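You operate a simulated robot arm through the tools that you are given. There is no shell and no other tool.

You are at the controls of a simulated robot arm. One attempt, no reset.

TASK
Grip the M20 adapter in the vice and slacken its nut half a turn.
Fine: wind the vice open first; fingers out of the jaws as it closes; it stays gripped.

It is judged by the outcome, as a careful person would: the job done as asked, and still so three seconds after it is handed in. It fails if anything else is knocked over, pushed out of place, dropped, spilled or broken.

THE ROBOT
A 7-joint arm with a two-finger parallel gripper on a trunk, on a base that moves. Base frame: it is fixed to the floor where the robot stands at the start and does not move with it; the origin is under the middle of the robot, x ahead of it, y to its left, z up. Units: mm, degrees, N and s.
With the tool pointing down near the work surface it reaches from about 260 to 640 mm from the robot's upright axis, wherever it stands. Its first joint turns from -166.0 to 166.0 degrees. Places, roughly: M20 swivel nut [3100, -100, 900]; adapter [3000, -250, 1000]; black vice knob [3200, 100, 900]; gap of the blue vice [3200, 0, 900]. Payload 1.57 kg.
The tool frame sits at the grasp point between the pads (the TCP): z along the fingers, y along the line on which they close. The tips reach 30 mm beyond it. The gripper opens to 80 mm. The fingers are 17 mm wide and 12 mm thick; the gripper's body (40 by 82 mm) begins 80 mm behind the TCP.
Orientation is told as [roll, pitch, yaw] about the base's x, y, z axes, in that order, counted from this pose: with the fingers straight down and closing along the base's y, the tool's x points along the base's -x, its y along +y and its z along -z.

THE INTERFACE
- The arm moves only by the tool drive_tool. Its argument "steps" is a list that holds one entry, the list of rows, each a list of 7 numbers: the turn, a rotation vector about the tool's x, y, z in degrees, then the shift along the tool's x, y, z in m, then the closure, from 0 (fully open) to 1 (shut). In form: [[[ax, ay, az, x, y, z, hand], ...]]. A call has 1 to 20 rows; each row shifts and turns the commanded pose from where the row before left it, along the tool's axes as they then stand. A row lasts 0.2 s, in which the tool goes at most 50 mm and 8.6 degrees; a call with a longer step from one row to the next is refused whole, and so is a gripper value outside its range. A pose out of reach is approached as far as the arm can. The call stops where the force on the tool passes 50 N (or 10 N more than at its start, if that is more) or the arm is blocked; 0.2 s more then pass. The fingers move at their own pace (about 72 mm/s each) and stop on an object; they squeeze with about 34 N. The grip force told is the motor's: it shows also when the fingers shut on nothing. Time passes only in rows, and 0.2 s behind the last, so rows that do not move let the fingers close. It gives the time, the measured TCP pose, the force on the tool (base axes), the opening and the grip force at its end, in the units of the frame above (readings bear some noise), with the torque about the TCP (base axes, N m) and any sound that the robot's microphone picked up.
- Cameras (640 x 400 px; columns grow to the right, rows downward): "scene" is now at [248.5, 9.1, 1439.7]; the picture's right is [0.13, -0.99, 0.00], its down [-0.75, -0.10, -0.66] and it looks along [0.65, 0.09, -0.75] (base axes); focal length 266 px, centre (320, 200). "wrist" rides on the gripper at [72, -7, -122] in the tool frame; the picture's right is [0.09, 1.00, 0.00], its down [-0.84, 0.08, -0.54] and it looks along [-0.54, 0.05, 0.84] (tool axes); focal length 238 px, centre (320, 200).
- snapshot(camera): a new picture of that camera. No time passes.
- move_column(by): slides the trunk up (or, below 0, down) by that many mm; the arm and the scene camera ride with it, the base frame stays. It gives what a move gives, with no picture.
- steer(legs): drives the robot by 1 to 6 legs, each [ahead, left, turn to the left] in mm, mm and degrees, along the robot's own axes; the way and the turn of a leg run together, so that a leg with both is an arc; at most 1500 mm and 180 degrees a leg. The arm and the cameras ride along, it lands a little off, and it stops where it bumps. It gives what a move gives.
- turn_head(pan, tilt): turns the head with the scene camera to pan (to the left, within 86 degrees either way) and tilt (down, from -29 to 69), counted from straight ahead of the robot. It gives what a move gives.
- locate(camera, pixels): there is no depth. For up to 12 entries [column, row, z] of the newest picture of that camera ("zoom" is the newest enlarged one), the place [x, y] in the base frame at which the ray of that pixel passes the height z, good to about 3 mm. No time passes.
- inspect(camera, box): a new picture of the part [left, top, right, bottom] of that camera's present view, enlarged. No time passes.
- job_done(): hands the job in; it is judged then, once.

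Leave the gripper open and the arm clear of the work at the hand-in unless told otherwise.

The tools are called as a command line: name --argument value ..., lists and objects as JSON in quotes. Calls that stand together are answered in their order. drive_tool: Moves the arm, as the interface text tells. Its arguments: {"type":"object","properties":{"steps":{"type":"array","items":{"type":"array","items":{"type":"array","items":{"type":"number"}}}}},"required":["steps"]} The other tools are called the same way: move_column (by) moves the trunk up or down; steer (legs) drives the base; turn_head (pan, tilt) turns the head that bears the scene camera; snapshot (camera) takes a picture; locate (camera, pixels) gives the place at which the rays of pixels pass given heights; inspect (camera, box) takes an enlarged picture of a part of a camera's view; job_done () hands the job in.

At the start:

```text
t: 0.0
ee_pos: [462.0, 101.5, 1168.2]
orientation: [-0.1, 0.0, 0.1]
force: [-0.4, -0.8, 0.1]
ft_torque: [0.01, 0.0, -0.02]
grip_width: 79.9
gripper_force: 0.0
trunk travel left (down, up): [-675.0, 315.0]
robot x, y, heading: [0.3, -1.0, 0.3]
head pan, tilt (commanded): [7.4, 49.0]
```

scene: 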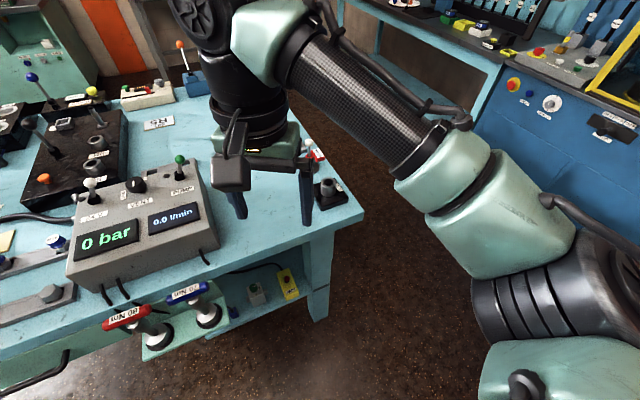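
wrist: 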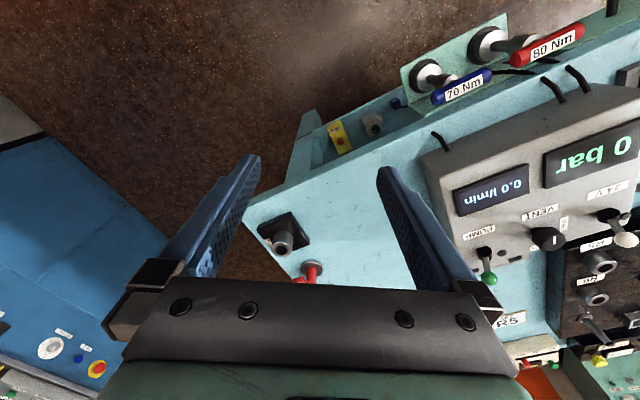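

The arm is over a light-blue table with a test box; the work lies about 3 m ahead. I first raise the head to look ahead.

turn_head --pan 0 --tilt 15

```text
t: 1.0
ee_pos: [462.6, 101.3, 1168.2]
orientation: [-0.1, 0.0, 0.1]
force: [0.6, 0.1, 0.0]
ft_torque: [0.0, 0.0, -0.02]
grip_width: 80.1
gripper_force: 0.0
trunk travel left (down, up): [-675.0, 315.0]
robot x, y, heading: [0.2, -0.3, 0.1]
head pan, tilt (commanded): [0.0, 15.0]
```

The head is turned ahead; I take a picture.

snapshot --camera "scene"

```text
taken
```

scene: 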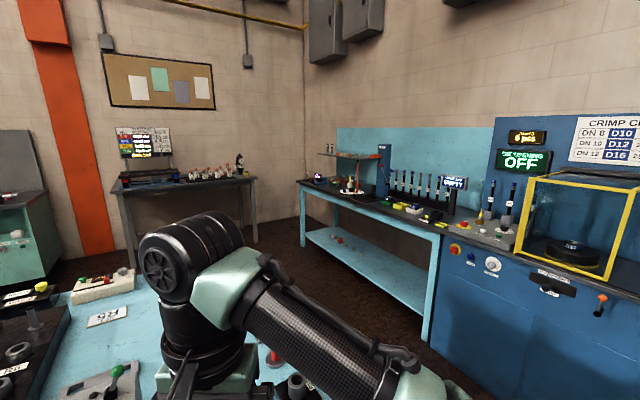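

I see a light-blue bench in the far corner around (320-450, 180). I enlarge that.

inspect --camera "scene" --box '[280, 130, 480, 255]'

inspect --camera "scene" --box '[295, 140, 395, 203]'

```text
3.20 times, centred on (380, 192) of scene
```

zoom: 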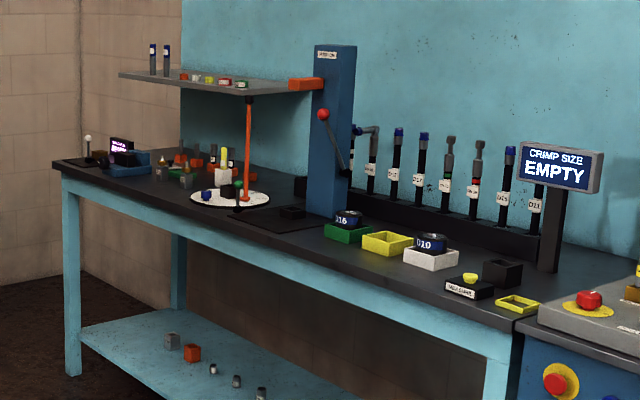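

```text
6.35 times, centred on (345, 172) of scene
```

zoom: 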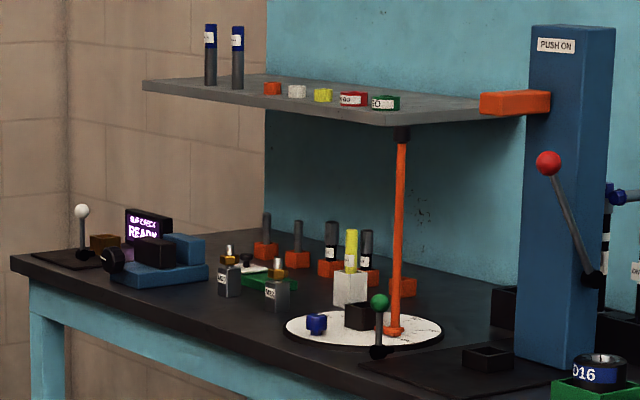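

The blue vice with black knob is at zoom (160,265), grey adapters beside it at zoom (229,275) and (277,290). I locate those and the bench edges.

locate --camera "zoom" --pixels '[[12, 258, 880], [160, 275, 900], [112, 260, 920], [229, 295, 880], [277, 310, 880], [360, 390, 880], [82, 245, 900], [30, 345, 700]]'

locate --camera "scene" --pixels '[[297, 181, 880], [443, 232, 880], [437, 340, 0], [303, 245, 0], [430, 345, 0]]'

```text
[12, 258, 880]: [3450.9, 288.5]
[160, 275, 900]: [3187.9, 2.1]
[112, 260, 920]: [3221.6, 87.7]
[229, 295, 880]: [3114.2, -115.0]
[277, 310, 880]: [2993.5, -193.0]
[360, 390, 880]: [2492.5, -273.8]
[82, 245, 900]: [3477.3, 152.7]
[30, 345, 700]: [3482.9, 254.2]
```

```text
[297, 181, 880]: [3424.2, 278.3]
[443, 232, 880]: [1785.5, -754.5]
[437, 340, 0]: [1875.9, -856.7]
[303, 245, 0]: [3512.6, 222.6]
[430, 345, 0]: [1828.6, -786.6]
```

The bench front runs from about (1785,-755) to (3437,283), so I must stand in front of it facing roughly -58°. Now I look at the floor and the near table for a free path.

turn_head --pan -15 --tilt 50

snapshot --camera "scene"

```text
t: 2.0
ee_pos: [462.2, 102.5, 1168.5]
orientation: [0.0, -0.1, -0.1]
force: [0.4, -0.4, -0.4]
ft_torque: [-0.01, -0.01, -0.01]
grip_width: 79.9
gripper_force: 0.0
trunk travel left (down, up): [-675.0, 315.0]
robot x, y, heading: [-1.9, -1.1, -0.1]
head pan, tilt (commanded): [-15.0, 50.0]
```

```text
taken
```

scene: 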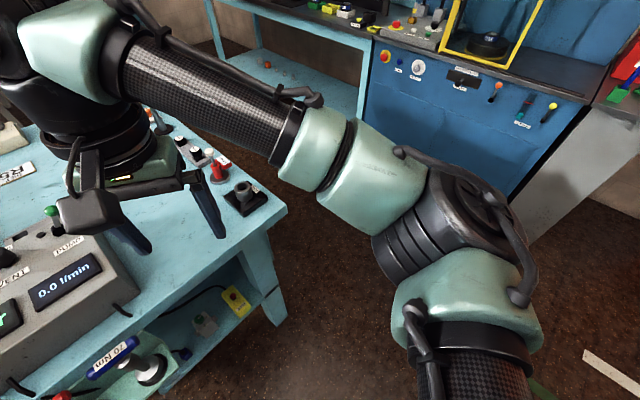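

I see the near table's corner at (287,213), its leg foot at (278,325), and the blue crimp machine at right. I locate floor points.

locate --camera "scene" --pixels '[[287, 213, 880], [278, 325, 0], [165, 395, 0], [183, 385, 880], [365, 125, 0], [360, 110, 0], [510, 240, 0], [600, 65, 880], [370, 30, 880], [240, 330, 0], [585, 360, 0], [640, 395, 0]]'

```text
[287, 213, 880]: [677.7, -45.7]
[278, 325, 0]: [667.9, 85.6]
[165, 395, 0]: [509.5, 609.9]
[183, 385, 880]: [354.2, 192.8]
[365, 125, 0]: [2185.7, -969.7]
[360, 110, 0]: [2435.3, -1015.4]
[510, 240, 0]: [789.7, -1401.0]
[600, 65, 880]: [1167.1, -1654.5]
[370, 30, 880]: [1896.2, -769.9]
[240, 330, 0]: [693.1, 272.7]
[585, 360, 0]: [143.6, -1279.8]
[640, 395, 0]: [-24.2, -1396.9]
```

The near table's corner is at about (678,-46), and the bench/machine front line lies 1.2 m to the right of it. I back off a little, turn right to -45° and drive along the corridor, then look again.

steer --legs '[[-120, 0, 0], [0, 0, -45], [850, 0, 0], [0, 0, 75]]'

turn_head --pan 0 --tilt 25

snapshot --camera "scene"

```text
t: 12.7
ee_pos: [838.6, -284.8, 1167.5]
orientation: [-0.1, 0.0, 30.3]
force: [0.2, -0.1, 0.3]
ft_torque: [0.0, -0.03, -0.05]
grip_width: 80.0
gripper_force: 0.0
trunk travel left (down, up): [-675.0, 315.0]
robot x, y, heading: [488.0, -603.8, 30.4]
head pan, tilt (commanded): [-15.0, 50.0]
```

```text
t: 13.6
ee_pos: [840.3, -285.6, 1166.8]
orientation: [0.0, 0.0, 30.2]
force: [-0.3, 0.4, -0.2]
ft_torque: [-0.01, 0.03, 0.0]
grip_width: 79.8
gripper_force: 0.0
trunk travel left (down, up): [-675.0, 315.0]
robot x, y, heading: [488.7, -608.7, 30.2]
head pan, tilt (commanded): [0.0, 25.0]
```

```text
taken
```

scene: 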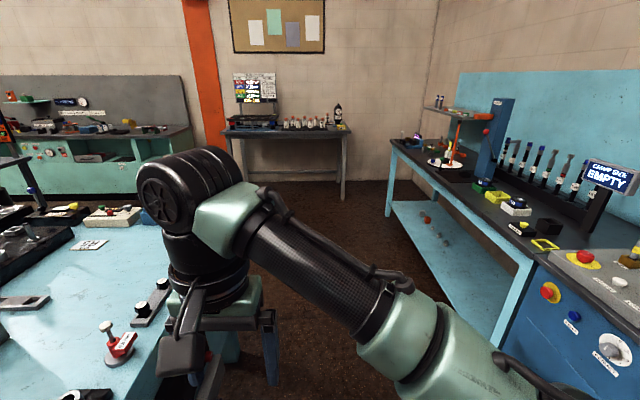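

The corridor ahead looks free; I check how the near table's edge lies and the bench floor line.

locate --camera "scene" --pixels '[[240, 350, 880], [275, 385, 0], [390, 215, 0], [500, 345, 0], [345, 200, 0], [225, 185, 0], [390, 145, 880], [160, 390, 880], [180, 160, 880]]'

```text
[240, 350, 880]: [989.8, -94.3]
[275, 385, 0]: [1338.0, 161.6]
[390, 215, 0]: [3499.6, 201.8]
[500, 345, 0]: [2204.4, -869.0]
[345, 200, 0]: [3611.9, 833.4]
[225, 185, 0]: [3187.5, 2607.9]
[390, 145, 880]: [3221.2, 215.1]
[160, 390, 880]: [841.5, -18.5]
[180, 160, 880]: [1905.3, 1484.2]
```

I want to be sure of the clearance to the near table at my left front before driving on; I look down-left.

turn_head --pan 30 --tilt 55

snapshot --camera "scene"

snapshot --camera "wrist"

```text
t: 14.6
ee_pos: [837.9, -283.4, 1166.9]
orientation: [-0.1, 0.0, 30.3]
force: [0.0, 0.0, -0.9]
ft_torque: [0.04, 0.03, -0.02]
grip_width: 79.9
gripper_force: 0.1
trunk travel left (down, up): [-675.0, 315.0]
robot x, y, heading: [491.0, -606.1, 30.2]
head pan, tilt (commanded): [30.0, 55.0]
```

```text
taken
```

scene: 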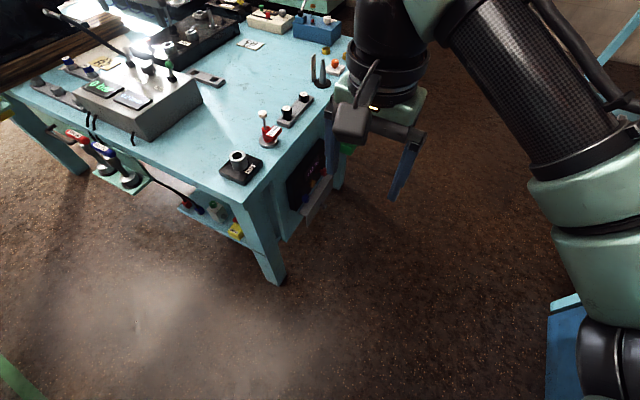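

```text
taken
```

wrist: 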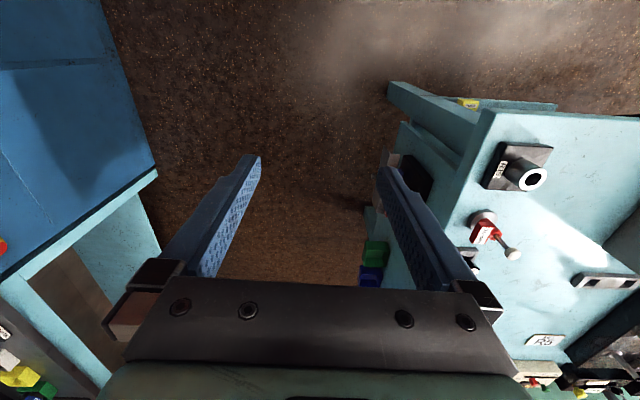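

The table's corner is at (240,212) top and its leg foot at (275,282); its right side runs up to (345,40). I locate these.

locate --camera "scene" --pixels '[[240, 212, 880], [275, 283, 0], [335, 190, 0], [348, 60, 880], [345, 185, 0], [548, 380, 880], [240, 212, 800]]'

locate --camera "wrist" --pixels '[[158, 172, 880], [485, 110, 880], [95, 5, 880], [0, 275, 880], [390, 85, 0]]'

```text
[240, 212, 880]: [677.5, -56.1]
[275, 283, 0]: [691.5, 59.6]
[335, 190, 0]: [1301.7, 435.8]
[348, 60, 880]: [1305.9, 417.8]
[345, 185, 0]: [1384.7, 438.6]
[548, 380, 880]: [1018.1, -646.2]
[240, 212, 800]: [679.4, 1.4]
```

```text
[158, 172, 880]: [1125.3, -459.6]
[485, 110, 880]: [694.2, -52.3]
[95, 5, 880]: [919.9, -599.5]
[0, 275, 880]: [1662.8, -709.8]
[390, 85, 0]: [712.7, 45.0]
```

The blue at the left of the wrist picture is the machine's front face, so its boundary with the carpet is on the floor; I locate with z=0.

locate --camera "wrist" --pixels '[[100, 5, 0], [158, 172, 0], [160, 250, 0], [130, 90, 0]]'

locate --camera "scene" --pixels '[[548, 390, 0], [548, 310, 0], [550, 300, 0], [10, 370, 0]]'

```text
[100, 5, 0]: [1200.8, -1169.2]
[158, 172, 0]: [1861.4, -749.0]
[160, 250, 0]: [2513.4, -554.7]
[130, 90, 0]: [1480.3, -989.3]
```

```text
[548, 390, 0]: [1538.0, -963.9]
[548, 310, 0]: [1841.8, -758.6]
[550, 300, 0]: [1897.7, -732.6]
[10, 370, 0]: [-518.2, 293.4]
```

The machine/bench front is one straight line at about 32°, and the corridor is clear. I drive on along it, turn right to face the bench, and shift left to stand off in front of the vice.

steer --legs '[[1500, -40, 0], [0, 0, -88.2], [0, 1060, 0]]'

turn_head --pan 0 --tilt 35

snapshot --camera "scene"

```text
refused: leg 1 is longer than a leg can be; nothing moved
```

```text
t: 15.5
ee_pos: [838.8, -284.9, 1167.5]
orientation: [0.0, 0.0, 30.3]
force: [-0.4, -0.8, 0.6]
ft_torque: [0.01, 0.0, 0.0]
grip_width: 80.2
gripper_force: 0.0
trunk travel left (down, up): [-675.0, 315.0]
robot x, y, heading: [491.5, -604.3, 30.6]
head pan, tilt (commanded): [0.0, 35.0]
```

```text
taken
```

scene: 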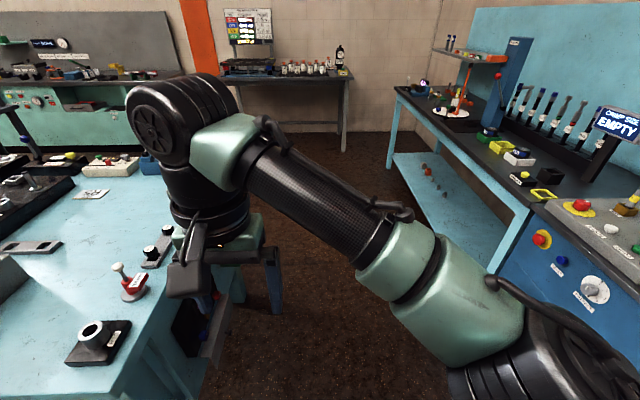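

The first leg was slightly over 1500 mm. I shorten it and drive again.

steer --legs '[[1450, -40, 0], [0, 0, -88.4], [0, 1090, 0]]'

snapshot --camera "scene"

```text
t: 31.8
ee_pos: [3025.7, 308.4, 1168.0]
orientation: [0.0, 0.1, -59.3]
force: [0.3, 0.4, -0.5]
ft_torque: [0.02, -0.01, -0.01]
grip_width: 79.9
gripper_force: 0.1
trunk travel left (down, up): [-675.0, 315.0]
robot x, y, heading: [2703.4, 654.4, -59.3]
head pan, tilt (commanded): [0.0, 35.0]
```

```text
taken
```

scene: 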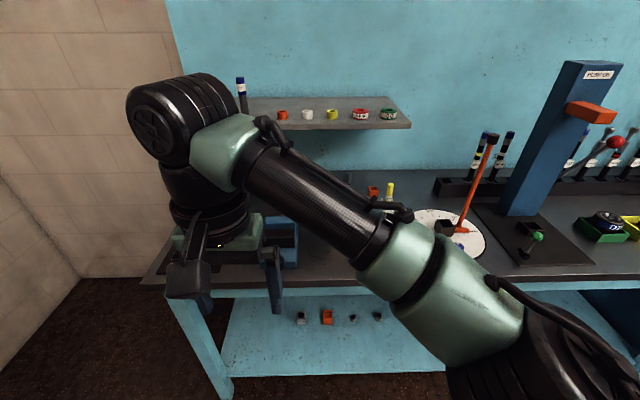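

Now I face the bench; the arm hides the vice. I take the wrist picture and also pan the head.

snapshot --camera "wrist"

inspect --camera "scene" --box '[120, 60, 520, 310]'

```text
taken
```

wrist: 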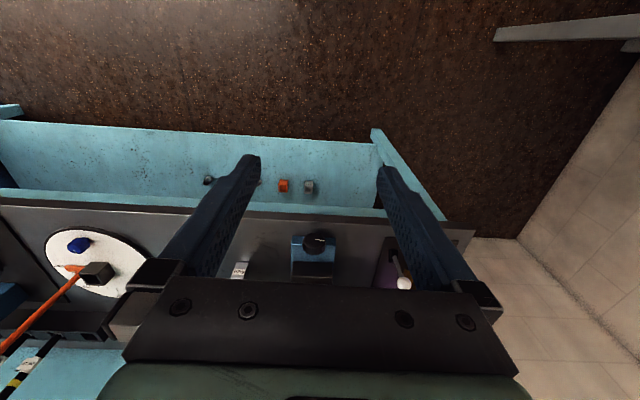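

```text
1.60 times, centred on (320, 185) of scene
```

zoom: 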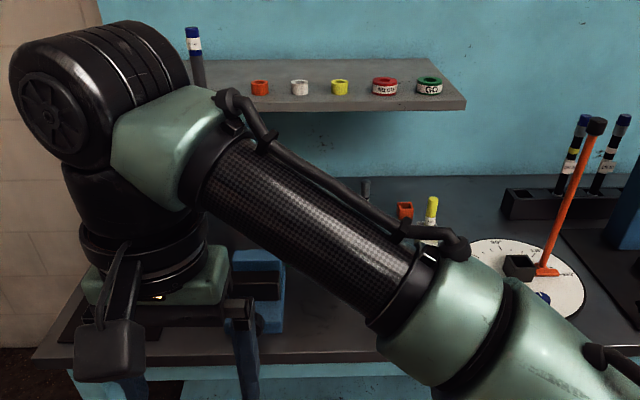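

The wrist picture (upside down) shows the vice near (315,250) with its black knob toward the bench edge. I shift the tool 350 mm to my right so the head camera gets a free view of the bench; the hand is still in front of the bench, at 1168 mm.

drive_tool --steps '[[[0, 0, 0, 0, -0.04, 0, 0], [0, 0, 0, 0, -0.04, 0, 0], [0, 0, 0, 0, -0.04, 0, 0], [0, 0, 0, 0, -0.04, 0, 0], [0, 0, 0, 0, -0.04, 0, 0], [0, 0, 0, 0, -0.04, 0, 0], [0, 0, 0, 0, -0.04, 0, 0], [0, 0, 0, 0, -0.04, 0, 0], [0, 0, 0, 0, -0.04, 0, 0]]]'

turn_head --pan 10 --tilt 40

snapshot --camera "scene"

```text
t: 33.8
ee_pos: [2715.0, 124.7, 1170.0]
orientation: [-0.1, 0.0, -59.3]
force: [0.7, 0.8, 1.0]
ft_torque: [-0.02, 0.0, 0.0]
grip_width: 79.8
gripper_force: 0.0
trunk travel left (down, up): [-675.0, 315.0]
robot x, y, heading: [2702.7, 653.8, -59.4]
head pan, tilt (commanded): [0.0, 35.0]
```

```text
t: 34.5
ee_pos: [2717.9, 126.0, 1170.9]
orientation: [-0.1, 0.1, -59.3]
force: [-0.5, -0.4, -0.6]
ft_torque: [0.0, 0.0, -0.03]
grip_width: 80.0
gripper_force: 0.0
trunk travel left (down, up): [-675.0, 315.0]
robot x, y, heading: [2700.9, 659.2, -59.1]
head pan, tilt (commanded): [10.0, 40.0]
```

```text
taken
```

scene: 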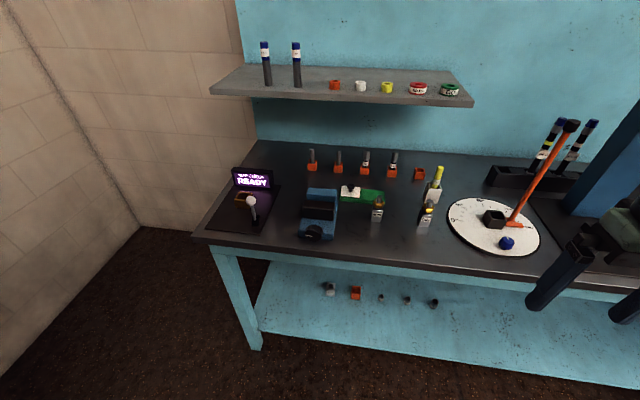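

Now the bench is in view. I enlarge the vice and adapters.

inspect --camera "scene" --box '[270, 165, 366, 225]'

inspect --camera "scene" --box '[290, 140, 450, 240]'

inspect --camera "scene" --box '[355, 160, 451, 220]'

inspect --camera "scene" --box '[190, 140, 350, 240]'

```text
6.67 times, centred on (318, 195) of scene
```

zoom: 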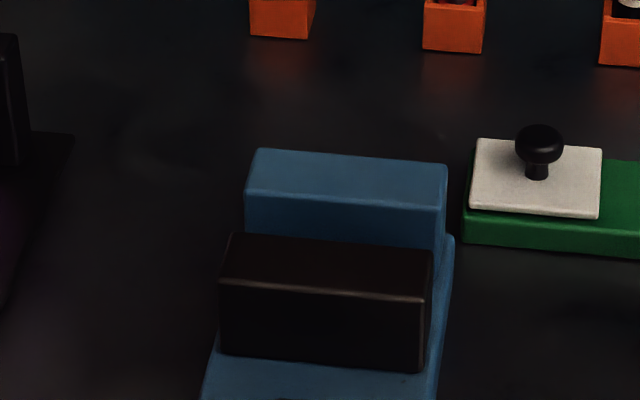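

```text
4.00 times, centred on (370, 190) of scene
```

zoom: 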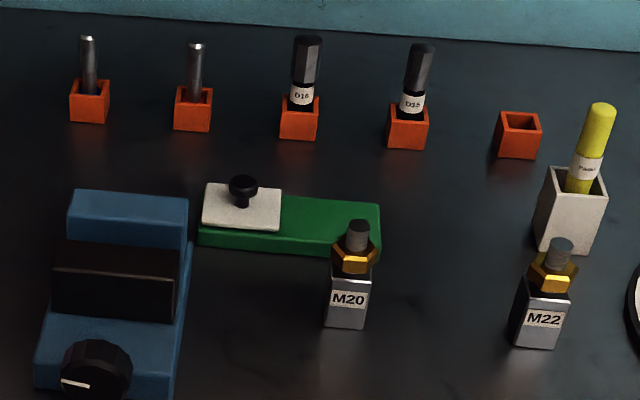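

```text
6.67 times, centred on (403, 190) of scene
```

zoom: 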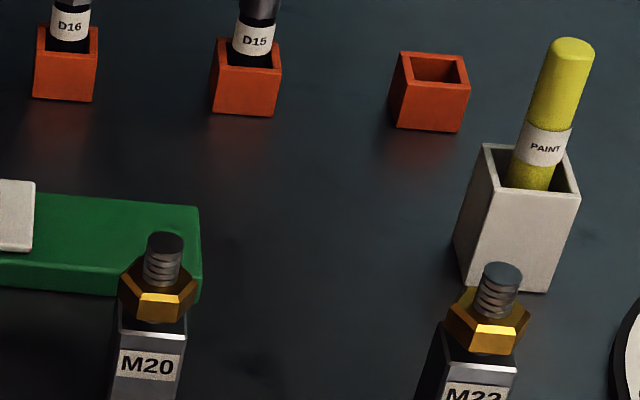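

```text
4.00 times, centred on (270, 190) of scene
```

zoom: 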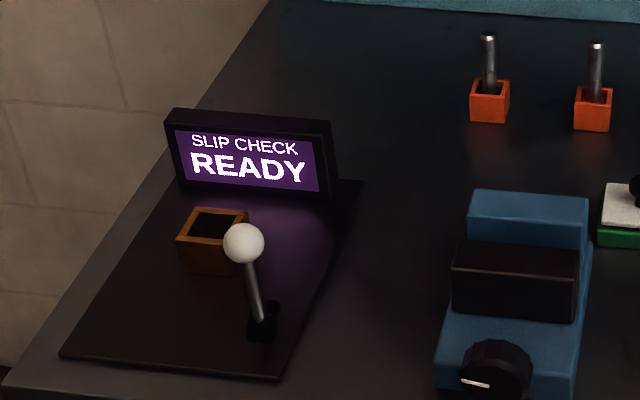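

I see the vice: blue body with fixed rear jaw, black front jaw nearly shut against it, and a black knob with a white index mark facing me; M20 adapter is a grey block with brass hex nut at scene (377,212), M22 at (425,215). I locate points at several heights.

snapshot --camera "scene"

locate --camera "scene" --pixels '[[376.3, 221.5, 880], [376.3, 221.5, 850], [424, 226, 880], [313.5, 232, 900], [313.5, 232, 920], [203, 237, 880], [203, 237, 850], [318, 239, 880], [600, 287, 880]]'

```text
taken
```

scene: 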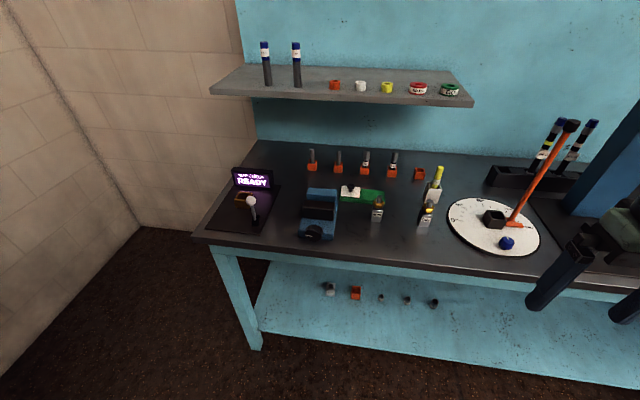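

```text
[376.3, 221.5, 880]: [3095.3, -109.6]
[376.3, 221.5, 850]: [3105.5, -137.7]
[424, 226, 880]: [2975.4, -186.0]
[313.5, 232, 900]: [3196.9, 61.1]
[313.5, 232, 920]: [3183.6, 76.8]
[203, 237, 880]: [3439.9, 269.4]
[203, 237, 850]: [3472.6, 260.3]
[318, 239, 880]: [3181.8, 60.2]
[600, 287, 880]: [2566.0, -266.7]
```

The bench top is near z≈875. I bring the tool back left so it does not come near the orange pole, then drive ahead about 315 mm to stand ~400 mm from the bench edge.

drive_tool --steps '[[[0, 0, 0, 0, 0.04, 0, 0], [0, 0, 0, 0, 0.04, 0, 0], [0, 0, 0, 0, 0.04, 0, 0], [0, 0, 0, 0, 0.04, 0, 0], [0, 0, 0, 0, 0.04, 0, 0], [0, 0, 0, 0, 0.04, 0, 0], [0, 0, 0, 0, 0.04, 0, 0], [0, 0, 0, 0, 0.04, 0, 0], [0, 0, 0, 0, 0.04, 0, 0]]]'

steer --legs '[[310, 0, 0.6]]'

snapshot --camera "wrist"

snapshot --camera "scene"

```text
t: 36.5
ee_pos: [3026.8, 307.7, 1164.1]
orientation: [-0.1, 0.1, -59.4]
force: [0.5, -0.2, -0.6]
ft_torque: [0.01, 0.01, 0.03]
grip_width: 80.0
gripper_force: 0.1
trunk travel left (down, up): [-675.0, 315.0]
robot x, y, heading: [2701.0, 654.8, -59.7]
head pan, tilt (commanded): [10.0, 40.0]
```

```text
t: 38.6
ee_pos: [3187.9, 43.7, 1166.0]
orientation: [-0.2, 0.0, -58.9]
force: [-0.2, 0.0, 0.7]
ft_torque: [-0.02, -0.02, -0.03]
grip_width: 79.9
gripper_force: 0.1
trunk travel left (down, up): [-675.0, 315.0]
robot x, y, heading: [2863.5, 390.7, -58.6]
head pan, tilt (commanded): [10.0, 40.0]
```

```text
taken
```

wrist: 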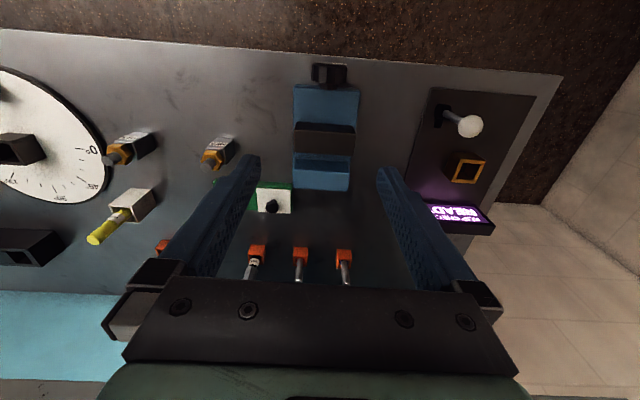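

```text
taken
```

scene: 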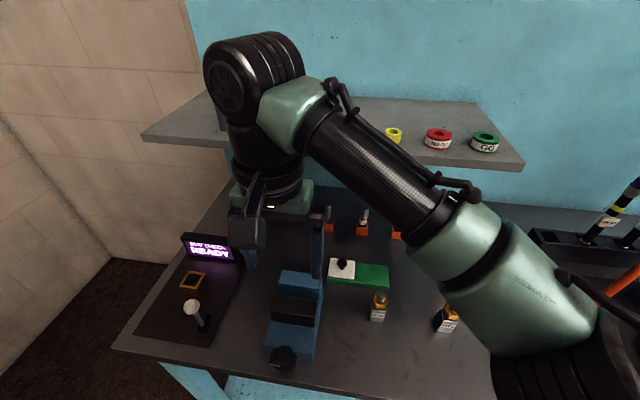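

Good: the wrist view shows the vice from above at (325,130). I enlarge it and the scene view of the vice.

inspect --camera "wrist" --box '[270, 50, 390, 200]'

inspect --camera "scene" --box '[240, 250, 400, 380]'

inspect --camera "wrist" --box '[90, 110, 310, 220]'

```text
2.67 times, centred on (330, 125) of wrist
```

zoom: 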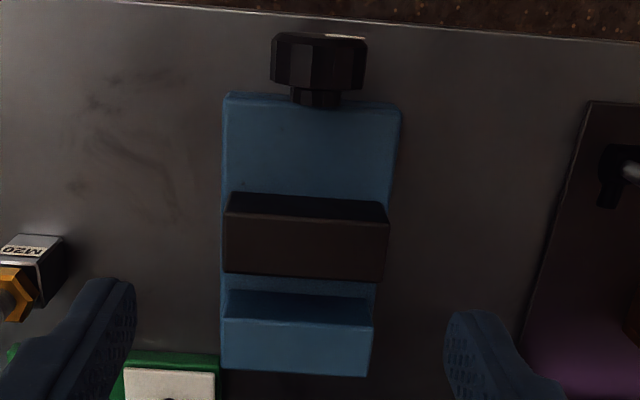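

```text
3.08 times, centred on (320, 315) of scene
```

zoom: 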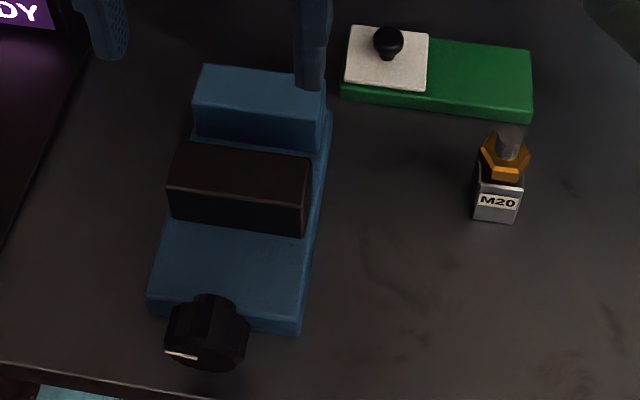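

```text
2.91 times, centred on (200, 165) of wrist
```

zoom: 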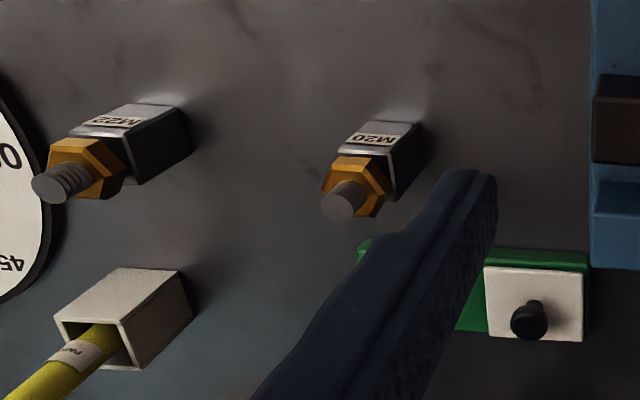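

I take fresh full pictures and locate the same points at different heights through both cameras to get heights (M20 block bottom-front edge, jaw corners, knob).

locate --camera "scene" --pixels '[[369.4, 320.5, 880], [369.4, 320.5, 860], [383.3, 322.5, 880], [383.3, 322.5, 860], [274.5, 299.5, 950], [274.5, 299.5, 930], [316.5, 309.5, 950], [316.5, 309.5, 930], [283, 358, 920], [283, 358, 900], [312.5, 357, 890], [264, 351, 890]]'

locate --camera "wrist" --pixels '[[216.2, 138.2, 880], [216.2, 138.2, 860], [233.7, 138.5, 880], [233.7, 138.5, 860], [355.4, 134, 950], [355.4, 134, 930], [294, 132, 950], [294, 132, 930], [329.5, 72, 920], [329.5, 72, 900]]'

```text
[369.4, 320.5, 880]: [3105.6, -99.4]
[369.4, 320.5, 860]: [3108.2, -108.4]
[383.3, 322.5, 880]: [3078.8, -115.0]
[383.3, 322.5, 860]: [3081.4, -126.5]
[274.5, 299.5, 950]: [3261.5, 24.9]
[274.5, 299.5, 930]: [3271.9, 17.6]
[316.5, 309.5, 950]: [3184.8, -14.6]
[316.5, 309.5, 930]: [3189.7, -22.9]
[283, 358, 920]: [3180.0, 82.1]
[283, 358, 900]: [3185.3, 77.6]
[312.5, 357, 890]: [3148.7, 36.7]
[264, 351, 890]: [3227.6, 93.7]
```

```text
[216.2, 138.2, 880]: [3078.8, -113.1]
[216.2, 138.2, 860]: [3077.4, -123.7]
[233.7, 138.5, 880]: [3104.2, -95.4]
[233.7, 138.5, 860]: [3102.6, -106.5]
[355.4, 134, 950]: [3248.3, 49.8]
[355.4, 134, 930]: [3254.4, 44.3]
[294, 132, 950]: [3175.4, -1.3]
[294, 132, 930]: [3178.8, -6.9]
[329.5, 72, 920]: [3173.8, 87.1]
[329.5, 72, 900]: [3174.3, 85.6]
```

Bench top agrees at z≈880 and the M20 block's front edge runs from (3079,-114) to (3105,-98). I enlarge the vice further in both cameras to fix its heights.

inspect --camera "scene" --box '[245, 265, 345, 380]'

inspect --camera "wrist" --box '[285, 55, 365, 195]'

```text
3.48 times, centred on (295, 322) of scene
```

zoom: 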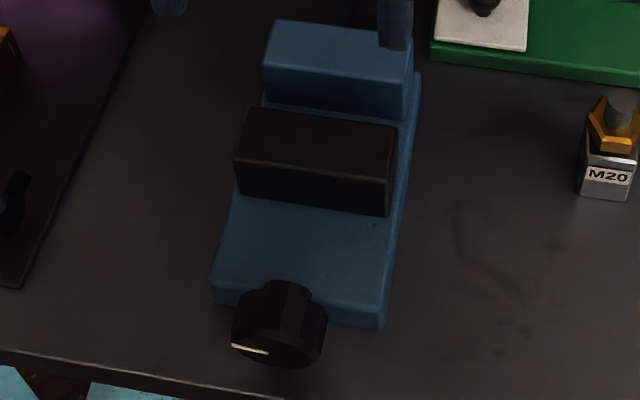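

```text
2.86 times, centred on (325, 125) of wrist
```

zoom: 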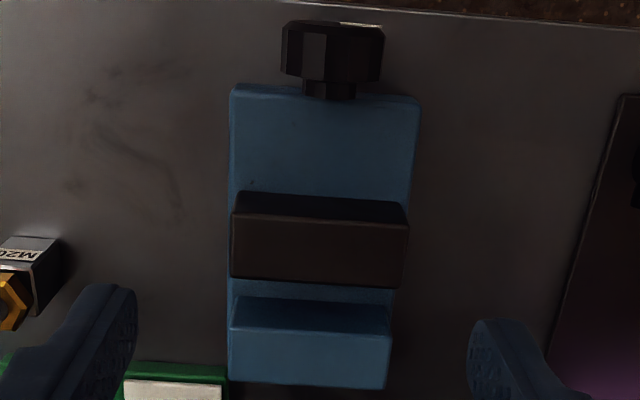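

I now locate jaw corners in both cameras at trial heights.

locate --camera "scene" --pixels '[[271.1, 310.5, 940], [315.7, 316.8, 940], [274, 295.3, 940], [317.1, 300.4, 940], [278.9, 283.8, 940], [320.3, 288.9, 940], [282.6, 270.3, 940], [271.1, 310.5, 920], [315.7, 316.8, 920], [278.9, 283.8, 920], [320.3, 288.9, 920]]'

locate --camera "wrist" --pixels '[[355.8, 133.7, 940], [295.6, 130.2, 940], [354.7, 155.8, 940], [293.9, 153, 940], [349.8, 172.2, 940], [293.9, 169.8, 940], [347.7, 190.7, 940], [355.8, 133.7, 920], [295.6, 130.2, 920], [349.8, 172.2, 920], [293.9, 169.8, 920]]'

```text
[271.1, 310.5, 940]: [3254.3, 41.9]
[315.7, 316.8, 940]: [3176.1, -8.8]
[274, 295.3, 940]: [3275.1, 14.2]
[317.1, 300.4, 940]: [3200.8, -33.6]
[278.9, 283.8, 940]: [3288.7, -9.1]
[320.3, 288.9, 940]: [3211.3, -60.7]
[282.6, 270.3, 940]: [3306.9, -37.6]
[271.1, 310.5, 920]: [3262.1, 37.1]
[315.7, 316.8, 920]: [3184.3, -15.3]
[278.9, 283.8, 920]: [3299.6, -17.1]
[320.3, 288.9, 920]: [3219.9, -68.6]
```

```text
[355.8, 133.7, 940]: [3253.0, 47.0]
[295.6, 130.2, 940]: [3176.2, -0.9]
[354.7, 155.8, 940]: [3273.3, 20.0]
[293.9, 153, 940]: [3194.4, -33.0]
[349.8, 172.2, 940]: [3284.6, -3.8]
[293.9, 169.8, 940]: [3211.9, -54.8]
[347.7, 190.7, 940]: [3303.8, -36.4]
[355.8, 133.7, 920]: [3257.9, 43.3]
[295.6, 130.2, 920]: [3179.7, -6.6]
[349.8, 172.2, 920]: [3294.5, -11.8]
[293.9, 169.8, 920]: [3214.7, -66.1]
```

Jaw tops agree at z≈945; the gap between black and blue jaw is about 27 mm, the block about 30 mm wide, so the vice does need opening. Now I locate the knob and base details.

locate --camera "wrist" --pixels '[[312.4, 72.6, 915], [347, 72.6, 915], [330.2, 62.8, 915], [329.5, 83, 915], [294.2, 87.2, 905], [359.3, 90.7, 905], [354.7, 126, 905], [296.3, 122.2, 905], [330.2, 62.8, 935], [329.5, 83, 935]]'

locate --camera "scene" --pixels '[[272, 320.6, 905], [315.1, 326.3, 905], [281.2, 363, 910], [296.5, 357.5, 910], [269.7, 360.5, 910], [284, 346, 930], [284, 346, 935], [280, 369.5, 890], [264.5, 343.5, 905], [313.7, 352, 905], [304.5, 394, 880], [230, 379, 880]]'

inspect --camera "scene" --box '[256, 335, 312, 375]'

```text
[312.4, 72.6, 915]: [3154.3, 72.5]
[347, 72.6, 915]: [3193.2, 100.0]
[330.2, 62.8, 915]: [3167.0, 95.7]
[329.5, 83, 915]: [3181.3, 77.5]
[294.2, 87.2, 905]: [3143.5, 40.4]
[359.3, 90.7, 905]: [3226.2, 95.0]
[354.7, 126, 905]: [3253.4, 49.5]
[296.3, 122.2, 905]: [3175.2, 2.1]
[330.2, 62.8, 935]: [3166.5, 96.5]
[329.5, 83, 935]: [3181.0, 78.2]
```

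```text
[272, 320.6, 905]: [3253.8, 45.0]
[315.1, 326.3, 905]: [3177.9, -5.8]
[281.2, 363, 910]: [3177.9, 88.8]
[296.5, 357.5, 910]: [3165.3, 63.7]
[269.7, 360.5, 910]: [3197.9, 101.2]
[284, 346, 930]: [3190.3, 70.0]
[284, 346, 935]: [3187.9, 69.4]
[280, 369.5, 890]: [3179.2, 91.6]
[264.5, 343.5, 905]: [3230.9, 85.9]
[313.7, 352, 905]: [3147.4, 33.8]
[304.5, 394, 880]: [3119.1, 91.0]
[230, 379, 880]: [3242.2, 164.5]
```

```text
10.00 times, centred on (284, 355) of scene
```

zoom: 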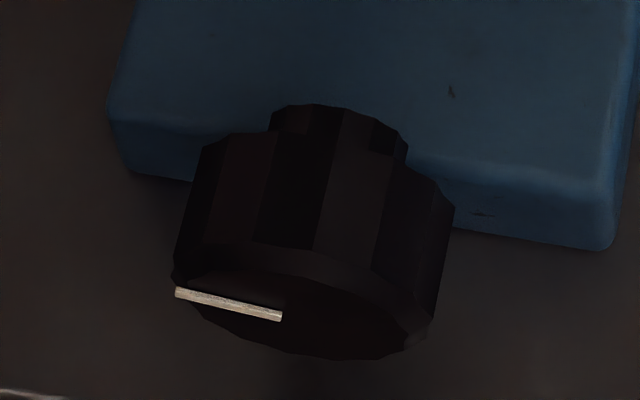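

Knob: about 46 mm across, 23 mm long, front face at depth ~1648 along the vice axis (-57° direction), 19 mm inside the bench edge. To turn it I will point the tool horizontally at it, so I first back the robot off 180 mm to have room for the wrist, and align my heading to the vice axis.

steer --legs '[[-180, 0, 1.6]]'

```text
t: 40.1
ee_pos: [3102.0, 207.7, 1164.1]
orientation: [-0.1, -0.1, -57.1]
force: [-0.1, 0.9, 0.7]
ft_torque: [-0.01, -0.02, 0.01]
grip_width: 80.2
gripper_force: 0.1
trunk travel left (down, up): [-675.0, 315.0]
robot x, y, heading: [2765.0, 542.9, -57.2]
head pan, tilt (commanded): [10.0, 40.0]
```

The tool hangs at depth ~1520, laterally 7 mm left of the knob axis. I pitch the tool from down to horizontal (rotation about its y by -90°) high above the bench edge.

drive_tool --steps '[[[0, -8.2, 0, 0, 0, 0, 0], [0, -8.2, 0, 0, 0, 0, 0], [0, -8.2, 0, 0, 0, 0, 0], [0, -8.2, 0, 0, 0, 0, 0], [0, -8.2, 0, 0, 0, 0, 0], [0, -8.2, 0, 0, 0, 0, 0], [0, -8.2, 0, 0, 0, 0, 0], [0, -8.2, 0, 0, 0, 0, 0], [0, -8.2, 0, 0, 0, 0, 0], [0, -8.2, 0, 0, 0, 0, 0], [0, -8, 0, 0, 0, 0, 0]]]'

snapshot --camera "scene"

snapshot --camera "wrist"

```text
t: 42.5
ee_pos: [3105.5, 206.8, 1165.1]
orientation: [-148.2, -90.0, 91.3]
force: [-0.2, -0.2, 0.1]
ft_torque: [-0.02, 0.0, -0.03]
grip_width: 79.8
gripper_force: 0.0
out of reach, approached as far as the arm can: row 8
trunk travel left (down, up): [-675.0, 315.0]
robot x, y, heading: [2762.9, 542.2, -57.5]
head pan, tilt (commanded): [10.0, 40.0]
```

```text
taken
```

scene: 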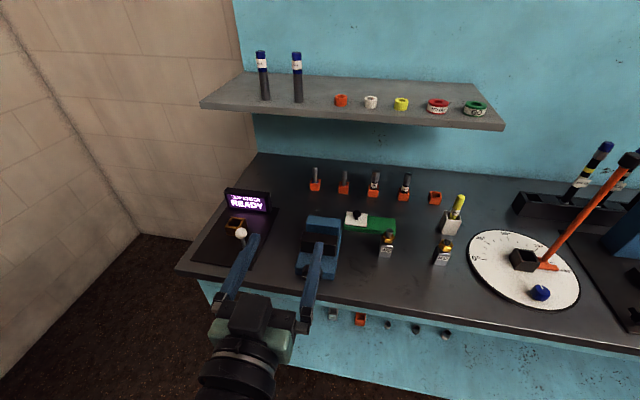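

```text
taken
```

wrist: 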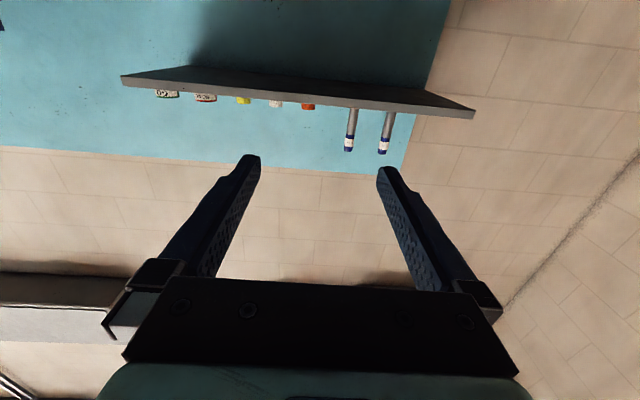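

The tool is horizontal, camera side down. Now I test the roll range about the tool's axis up here in free air: +86° first.

drive_tool --steps '[[[0, 0, 8.6, 0, 0, 0, 0], [0, 0, 8.6, 0, 0, 0, 0], [0, 0, 8.6, 0, 0, 0, 0], [0, 0, 8.6, 0, 0, 0, 0], [0, 0, 8.6, 0, 0, 0, 0], [0, 0, 8.6, 0, 0, 0, 0], [0, 0, 8.6, 0, 0, 0, 0], [0, 0, 8.6, 0, 0, 0, 0], [0, 0, 8.6, 0, 0, 0, 0], [0, 0, 8.6, 0, 0, 0, 0]]]'

snapshot --camera "scene"

```text
t: 44.7
ee_pos: [3104.0, 205.2, 1164.2]
orientation: [90.0, -3.9, -147.1]
force: [-0.8, -0.1, 1.0]
ft_torque: [0.02, -0.03, -0.02]
grip_width: 80.1
gripper_force: 0.0
trunk travel left (down, up): [-675.0, 315.0]
robot x, y, heading: [2764.6, 541.2, -56.8]
head pan, tilt (commanded): [10.0, 40.0]
```

```text
taken
```

scene: 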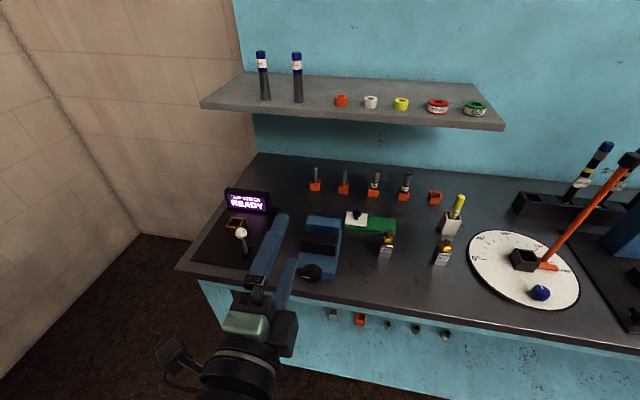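

+86° works with the camera now at the left. I continue another +90° to see whether the camera-up roll is reachable.

drive_tool --steps '[[[0, 0, 8.6, 0, 0, 0, 0], [0, 0, 8.6, 0, 0, 0, 0], [0, 0, 8.6, 0, 0, 0, 0], [0, 0, 8.6, 0, 0, 0, 0], [0, 0, 8.6, 0, 0, 0, 0], [0, 0, 8.6, 0, 0, 0, 0], [0, 0, 8.6, 0, 0, 0, 0], [0, 0, 8.6, 0, 0, 0, 0], [0, 0, 8.6, 0, 0, 0, 0], [0, 0, 8.6, 0, 0, 0, 0], [0, 0, 8.0, 0, 0, 0, 0]]]'

snapshot --camera "wrist"

snapshot --camera "scene"

```text
t: 47.1
ee_pos: [3112.7, 165.1, 1231.2]
orientation: [111.7, 86.8, -125.4]
force: [0.5, -0.6, 0.3]
ft_torque: [0.02, 0.02, 0.0]
grip_width: 80.2
gripper_force: 0.1
out of reach, approached as far as the arm can: row 6, 7, 8, 9
trunk travel left (down, up): [-675.0, 315.0]
robot x, y, heading: [2763.8, 541.1, -57.0]
head pan, tilt (commanded): [10.0, 40.0]
```

```text
taken
```

wrist: 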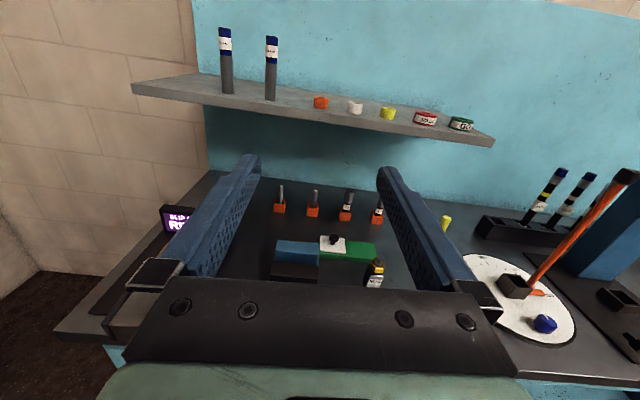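

```text
taken
```

scene: 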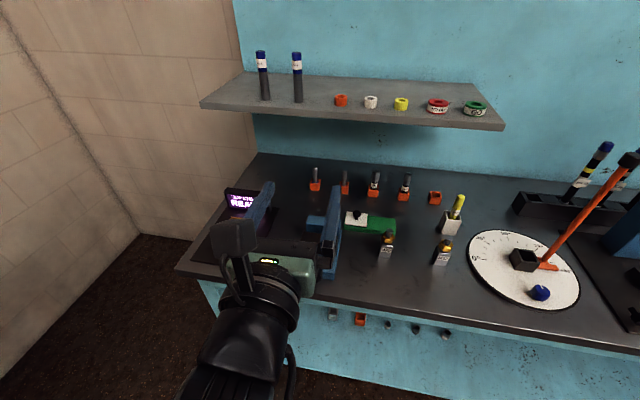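

The camera-up roll is nearly there, but the measured place is off; I send resting rows to see where the arm settles.

drive_tool --steps '[[[0, 0, 0, 0, 0, 0, 0], [0, 0, 0, 0, 0, 0, 0], [0, 0, 0, 0, 0, 0, 0]]]'

```text
t: 47.9
ee_pos: [3113.3, 164.4, 1230.2]
orientation: [111.5, 86.7, -125.6]
force: [-0.6, -0.5, -0.3]
ft_torque: [-0.01, 0.0, 0.02]
grip_width: 79.8
gripper_force: 0.0
trunk travel left (down, up): [-675.0, 315.0]
robot x, y, heading: [2764.6, 542.9, -57.1]
head pan, tilt (commanded): [10.0, 40.0]
```

Settled at depth ~1562, tips still 37 mm in front of the bench edge, z 1230. I lower the trunk 300 mm so the wrist camera sees the knob face-on.

move_column --by -300

snapshot --camera "wrist"

snapshot --camera "scene"

```text
t: 50.9
ee_pos: [3112.7, 164.7, 932.6]
orientation: [111.5, 86.7, -125.5]
force: [0.3, -0.2, 0.5]
ft_torque: [0.0, 0.02, 0.02]
grip_width: 79.9
gripper_force: 0.0
trunk travel left (down, up): [-375.0, 615.0]
robot x, y, heading: [2762.5, 544.7, -57.2]
head pan, tilt (commanded): [10.0, 40.0]
```

```text
taken
```

wrist: 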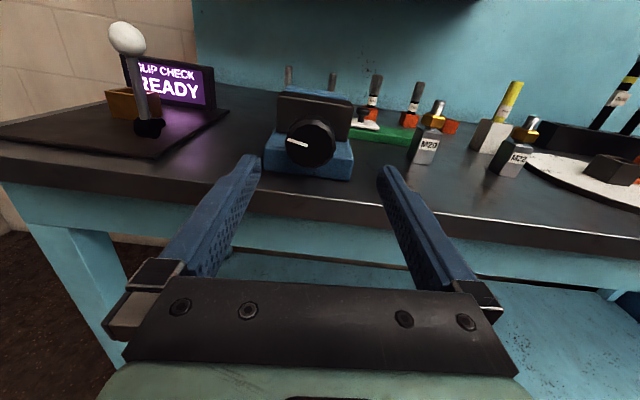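

```text
taken
```

scene: 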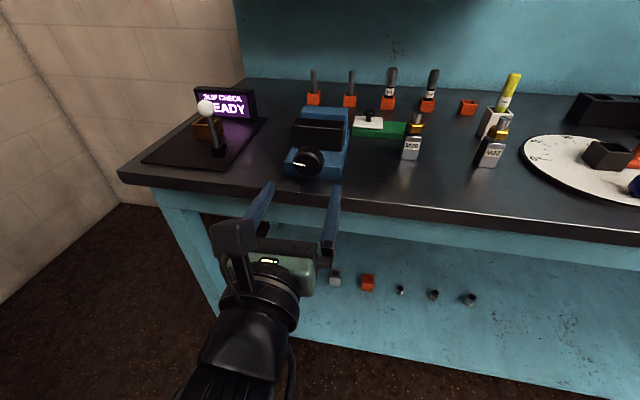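

A clear face-on view of the knob at wrist (311,146) and of the vice in the scene picture at (318,145). I locate the knob center at several heights in both.

inspect --camera "scene" --box '[270, 95, 370, 185]'

inspect --camera "wrist" --box '[240, 70, 380, 190]'

locate --camera "wrist" --pixels '[[311, 143, 900], [311, 143, 910], [311, 143, 920], [285, 143, 910], [336, 143, 910], [311, 119, 935], [311, 167, 890]]'

```text
4.44 times, centred on (320, 140) of scene
```

zoom: 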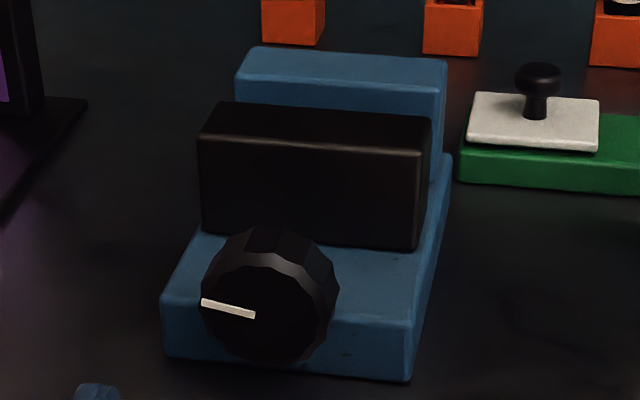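

```text
3.33 times, centred on (310, 130) of wrist
```

zoom: 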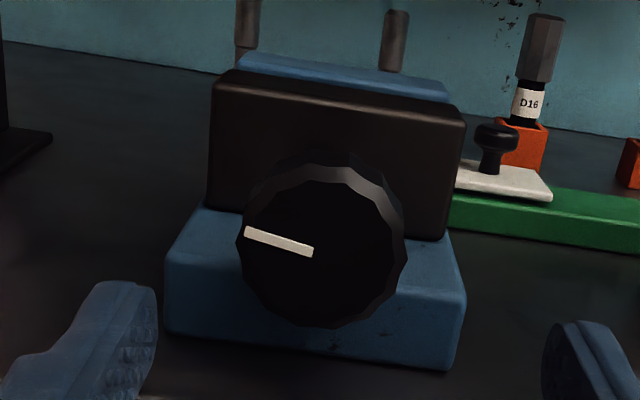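

```text
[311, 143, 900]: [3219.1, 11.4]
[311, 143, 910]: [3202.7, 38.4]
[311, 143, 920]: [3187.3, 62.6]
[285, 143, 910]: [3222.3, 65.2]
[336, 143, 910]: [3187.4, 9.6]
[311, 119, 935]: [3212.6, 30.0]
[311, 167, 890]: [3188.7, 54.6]
```

I locate the knob center (scene px 306.5,165.9; wrist px 309.4,146.5) and jaw edges from these new views.

locate --camera "scene" --pixels '[[306.5, 165.9, 910], [306.5, 165.9, 920], [306.5, 165.9, 930], [306.5, 165.9, 900], [365, 200, 880], [295, 190, 880]]'

locate --camera "wrist" --pixels '[[309.4, 146.5, 910], [309.4, 146.5, 920], [309.4, 146.5, 930], [286, 146.5, 925], [333, 146.5, 925]]'

```text
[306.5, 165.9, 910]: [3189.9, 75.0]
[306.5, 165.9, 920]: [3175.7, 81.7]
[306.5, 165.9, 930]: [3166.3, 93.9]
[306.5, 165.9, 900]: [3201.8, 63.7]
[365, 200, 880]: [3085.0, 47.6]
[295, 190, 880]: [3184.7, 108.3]
```

```text
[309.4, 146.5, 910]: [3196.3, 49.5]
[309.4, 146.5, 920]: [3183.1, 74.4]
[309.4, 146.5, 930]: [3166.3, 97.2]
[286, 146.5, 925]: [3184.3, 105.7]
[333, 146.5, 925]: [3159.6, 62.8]
```

Both cameras agree on the knob's front center at (3166.5, 95.5, 930). Now I test the roll range from this camera-up pose, still clear of the bench edge: -86° about the tool axis.

drive_tool --steps '[[[0, 0, -8.6, 0, 0, 0, 0], [0, 0, -8.6, 0, 0, 0, 0], [0, 0, -8.6, 0, 0, 0, 0], [0, 0, -8.6, 0, 0, 0, 0], [0, 0, -8.6, 0, 0, 0, 0], [0, 0, -8.6, 0, 0, 0, 0], [0, 0, -8.6, 0, 0, 0, 0], [0, 0, -8.6, 0, 0, 0, 0], [0, 0, -8.6, 0, 0, 0, 0], [0, 0, -8.6, 0, 0, 0, 0]]]'

```text
t: 53.1
ee_pos: [3112.6, 164.2, 931.4]
orientation: [91.2, 0.7, -147.1]
force: [0.1, 0.5, -0.1]
ft_torque: [0.0, 0.0, 0.0]
grip_width: 80.1
gripper_force: 0.0
trunk travel left (down, up): [-375.0, 615.0]
robot x, y, heading: [2764.4, 541.9, -57.2]
head pan, tilt (commanded): [10.0, 40.0]
```

That works without trouble. I test a further -86° (toward camera-down) and then come back, to know the usable range.

drive_tool --steps '[[[0, 0, -8.6, 0, 0, 0, 0], [0, 0, -8.6, 0, 0, 0, 0], [0, 0, -8.6, 0, 0, 0, 0], [0, 0, -8.6, 0, 0, 0, 0], [0, 0, -8.6, 0, 0, 0, 0], [0, 0, -8.6, 0, 0, 0, 0], [0, 0, -8.6, 0, 0, 0, 0], [0, 0, -8.6, 0, 0, 0, 0], [0, 0, -8.6, 0, 0, 0, 0], [0, 0, -8.6, 0, 0, 0, 0]]]'

snapshot --camera "scene"

```text
t: 55.3
ee_pos: [3113.3, 165.1, 931.8]
orientation: [104.3, -85.1, -161.3]
force: [-0.1, 0.5, 0.0]
ft_torque: [0.01, 0.01, 0.0]
grip_width: 79.9
gripper_force: 0.1
trunk travel left (down, up): [-375.0, 615.0]
robot x, y, heading: [2766.1, 541.1, -57.0]
head pan, tilt (commanded): [10.0, 40.0]
```

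```text
taken
```

scene: 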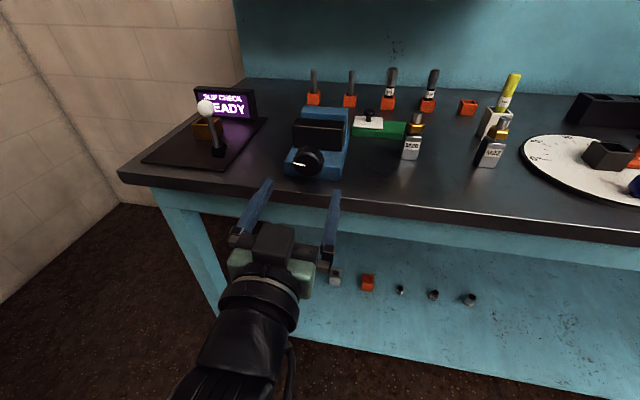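

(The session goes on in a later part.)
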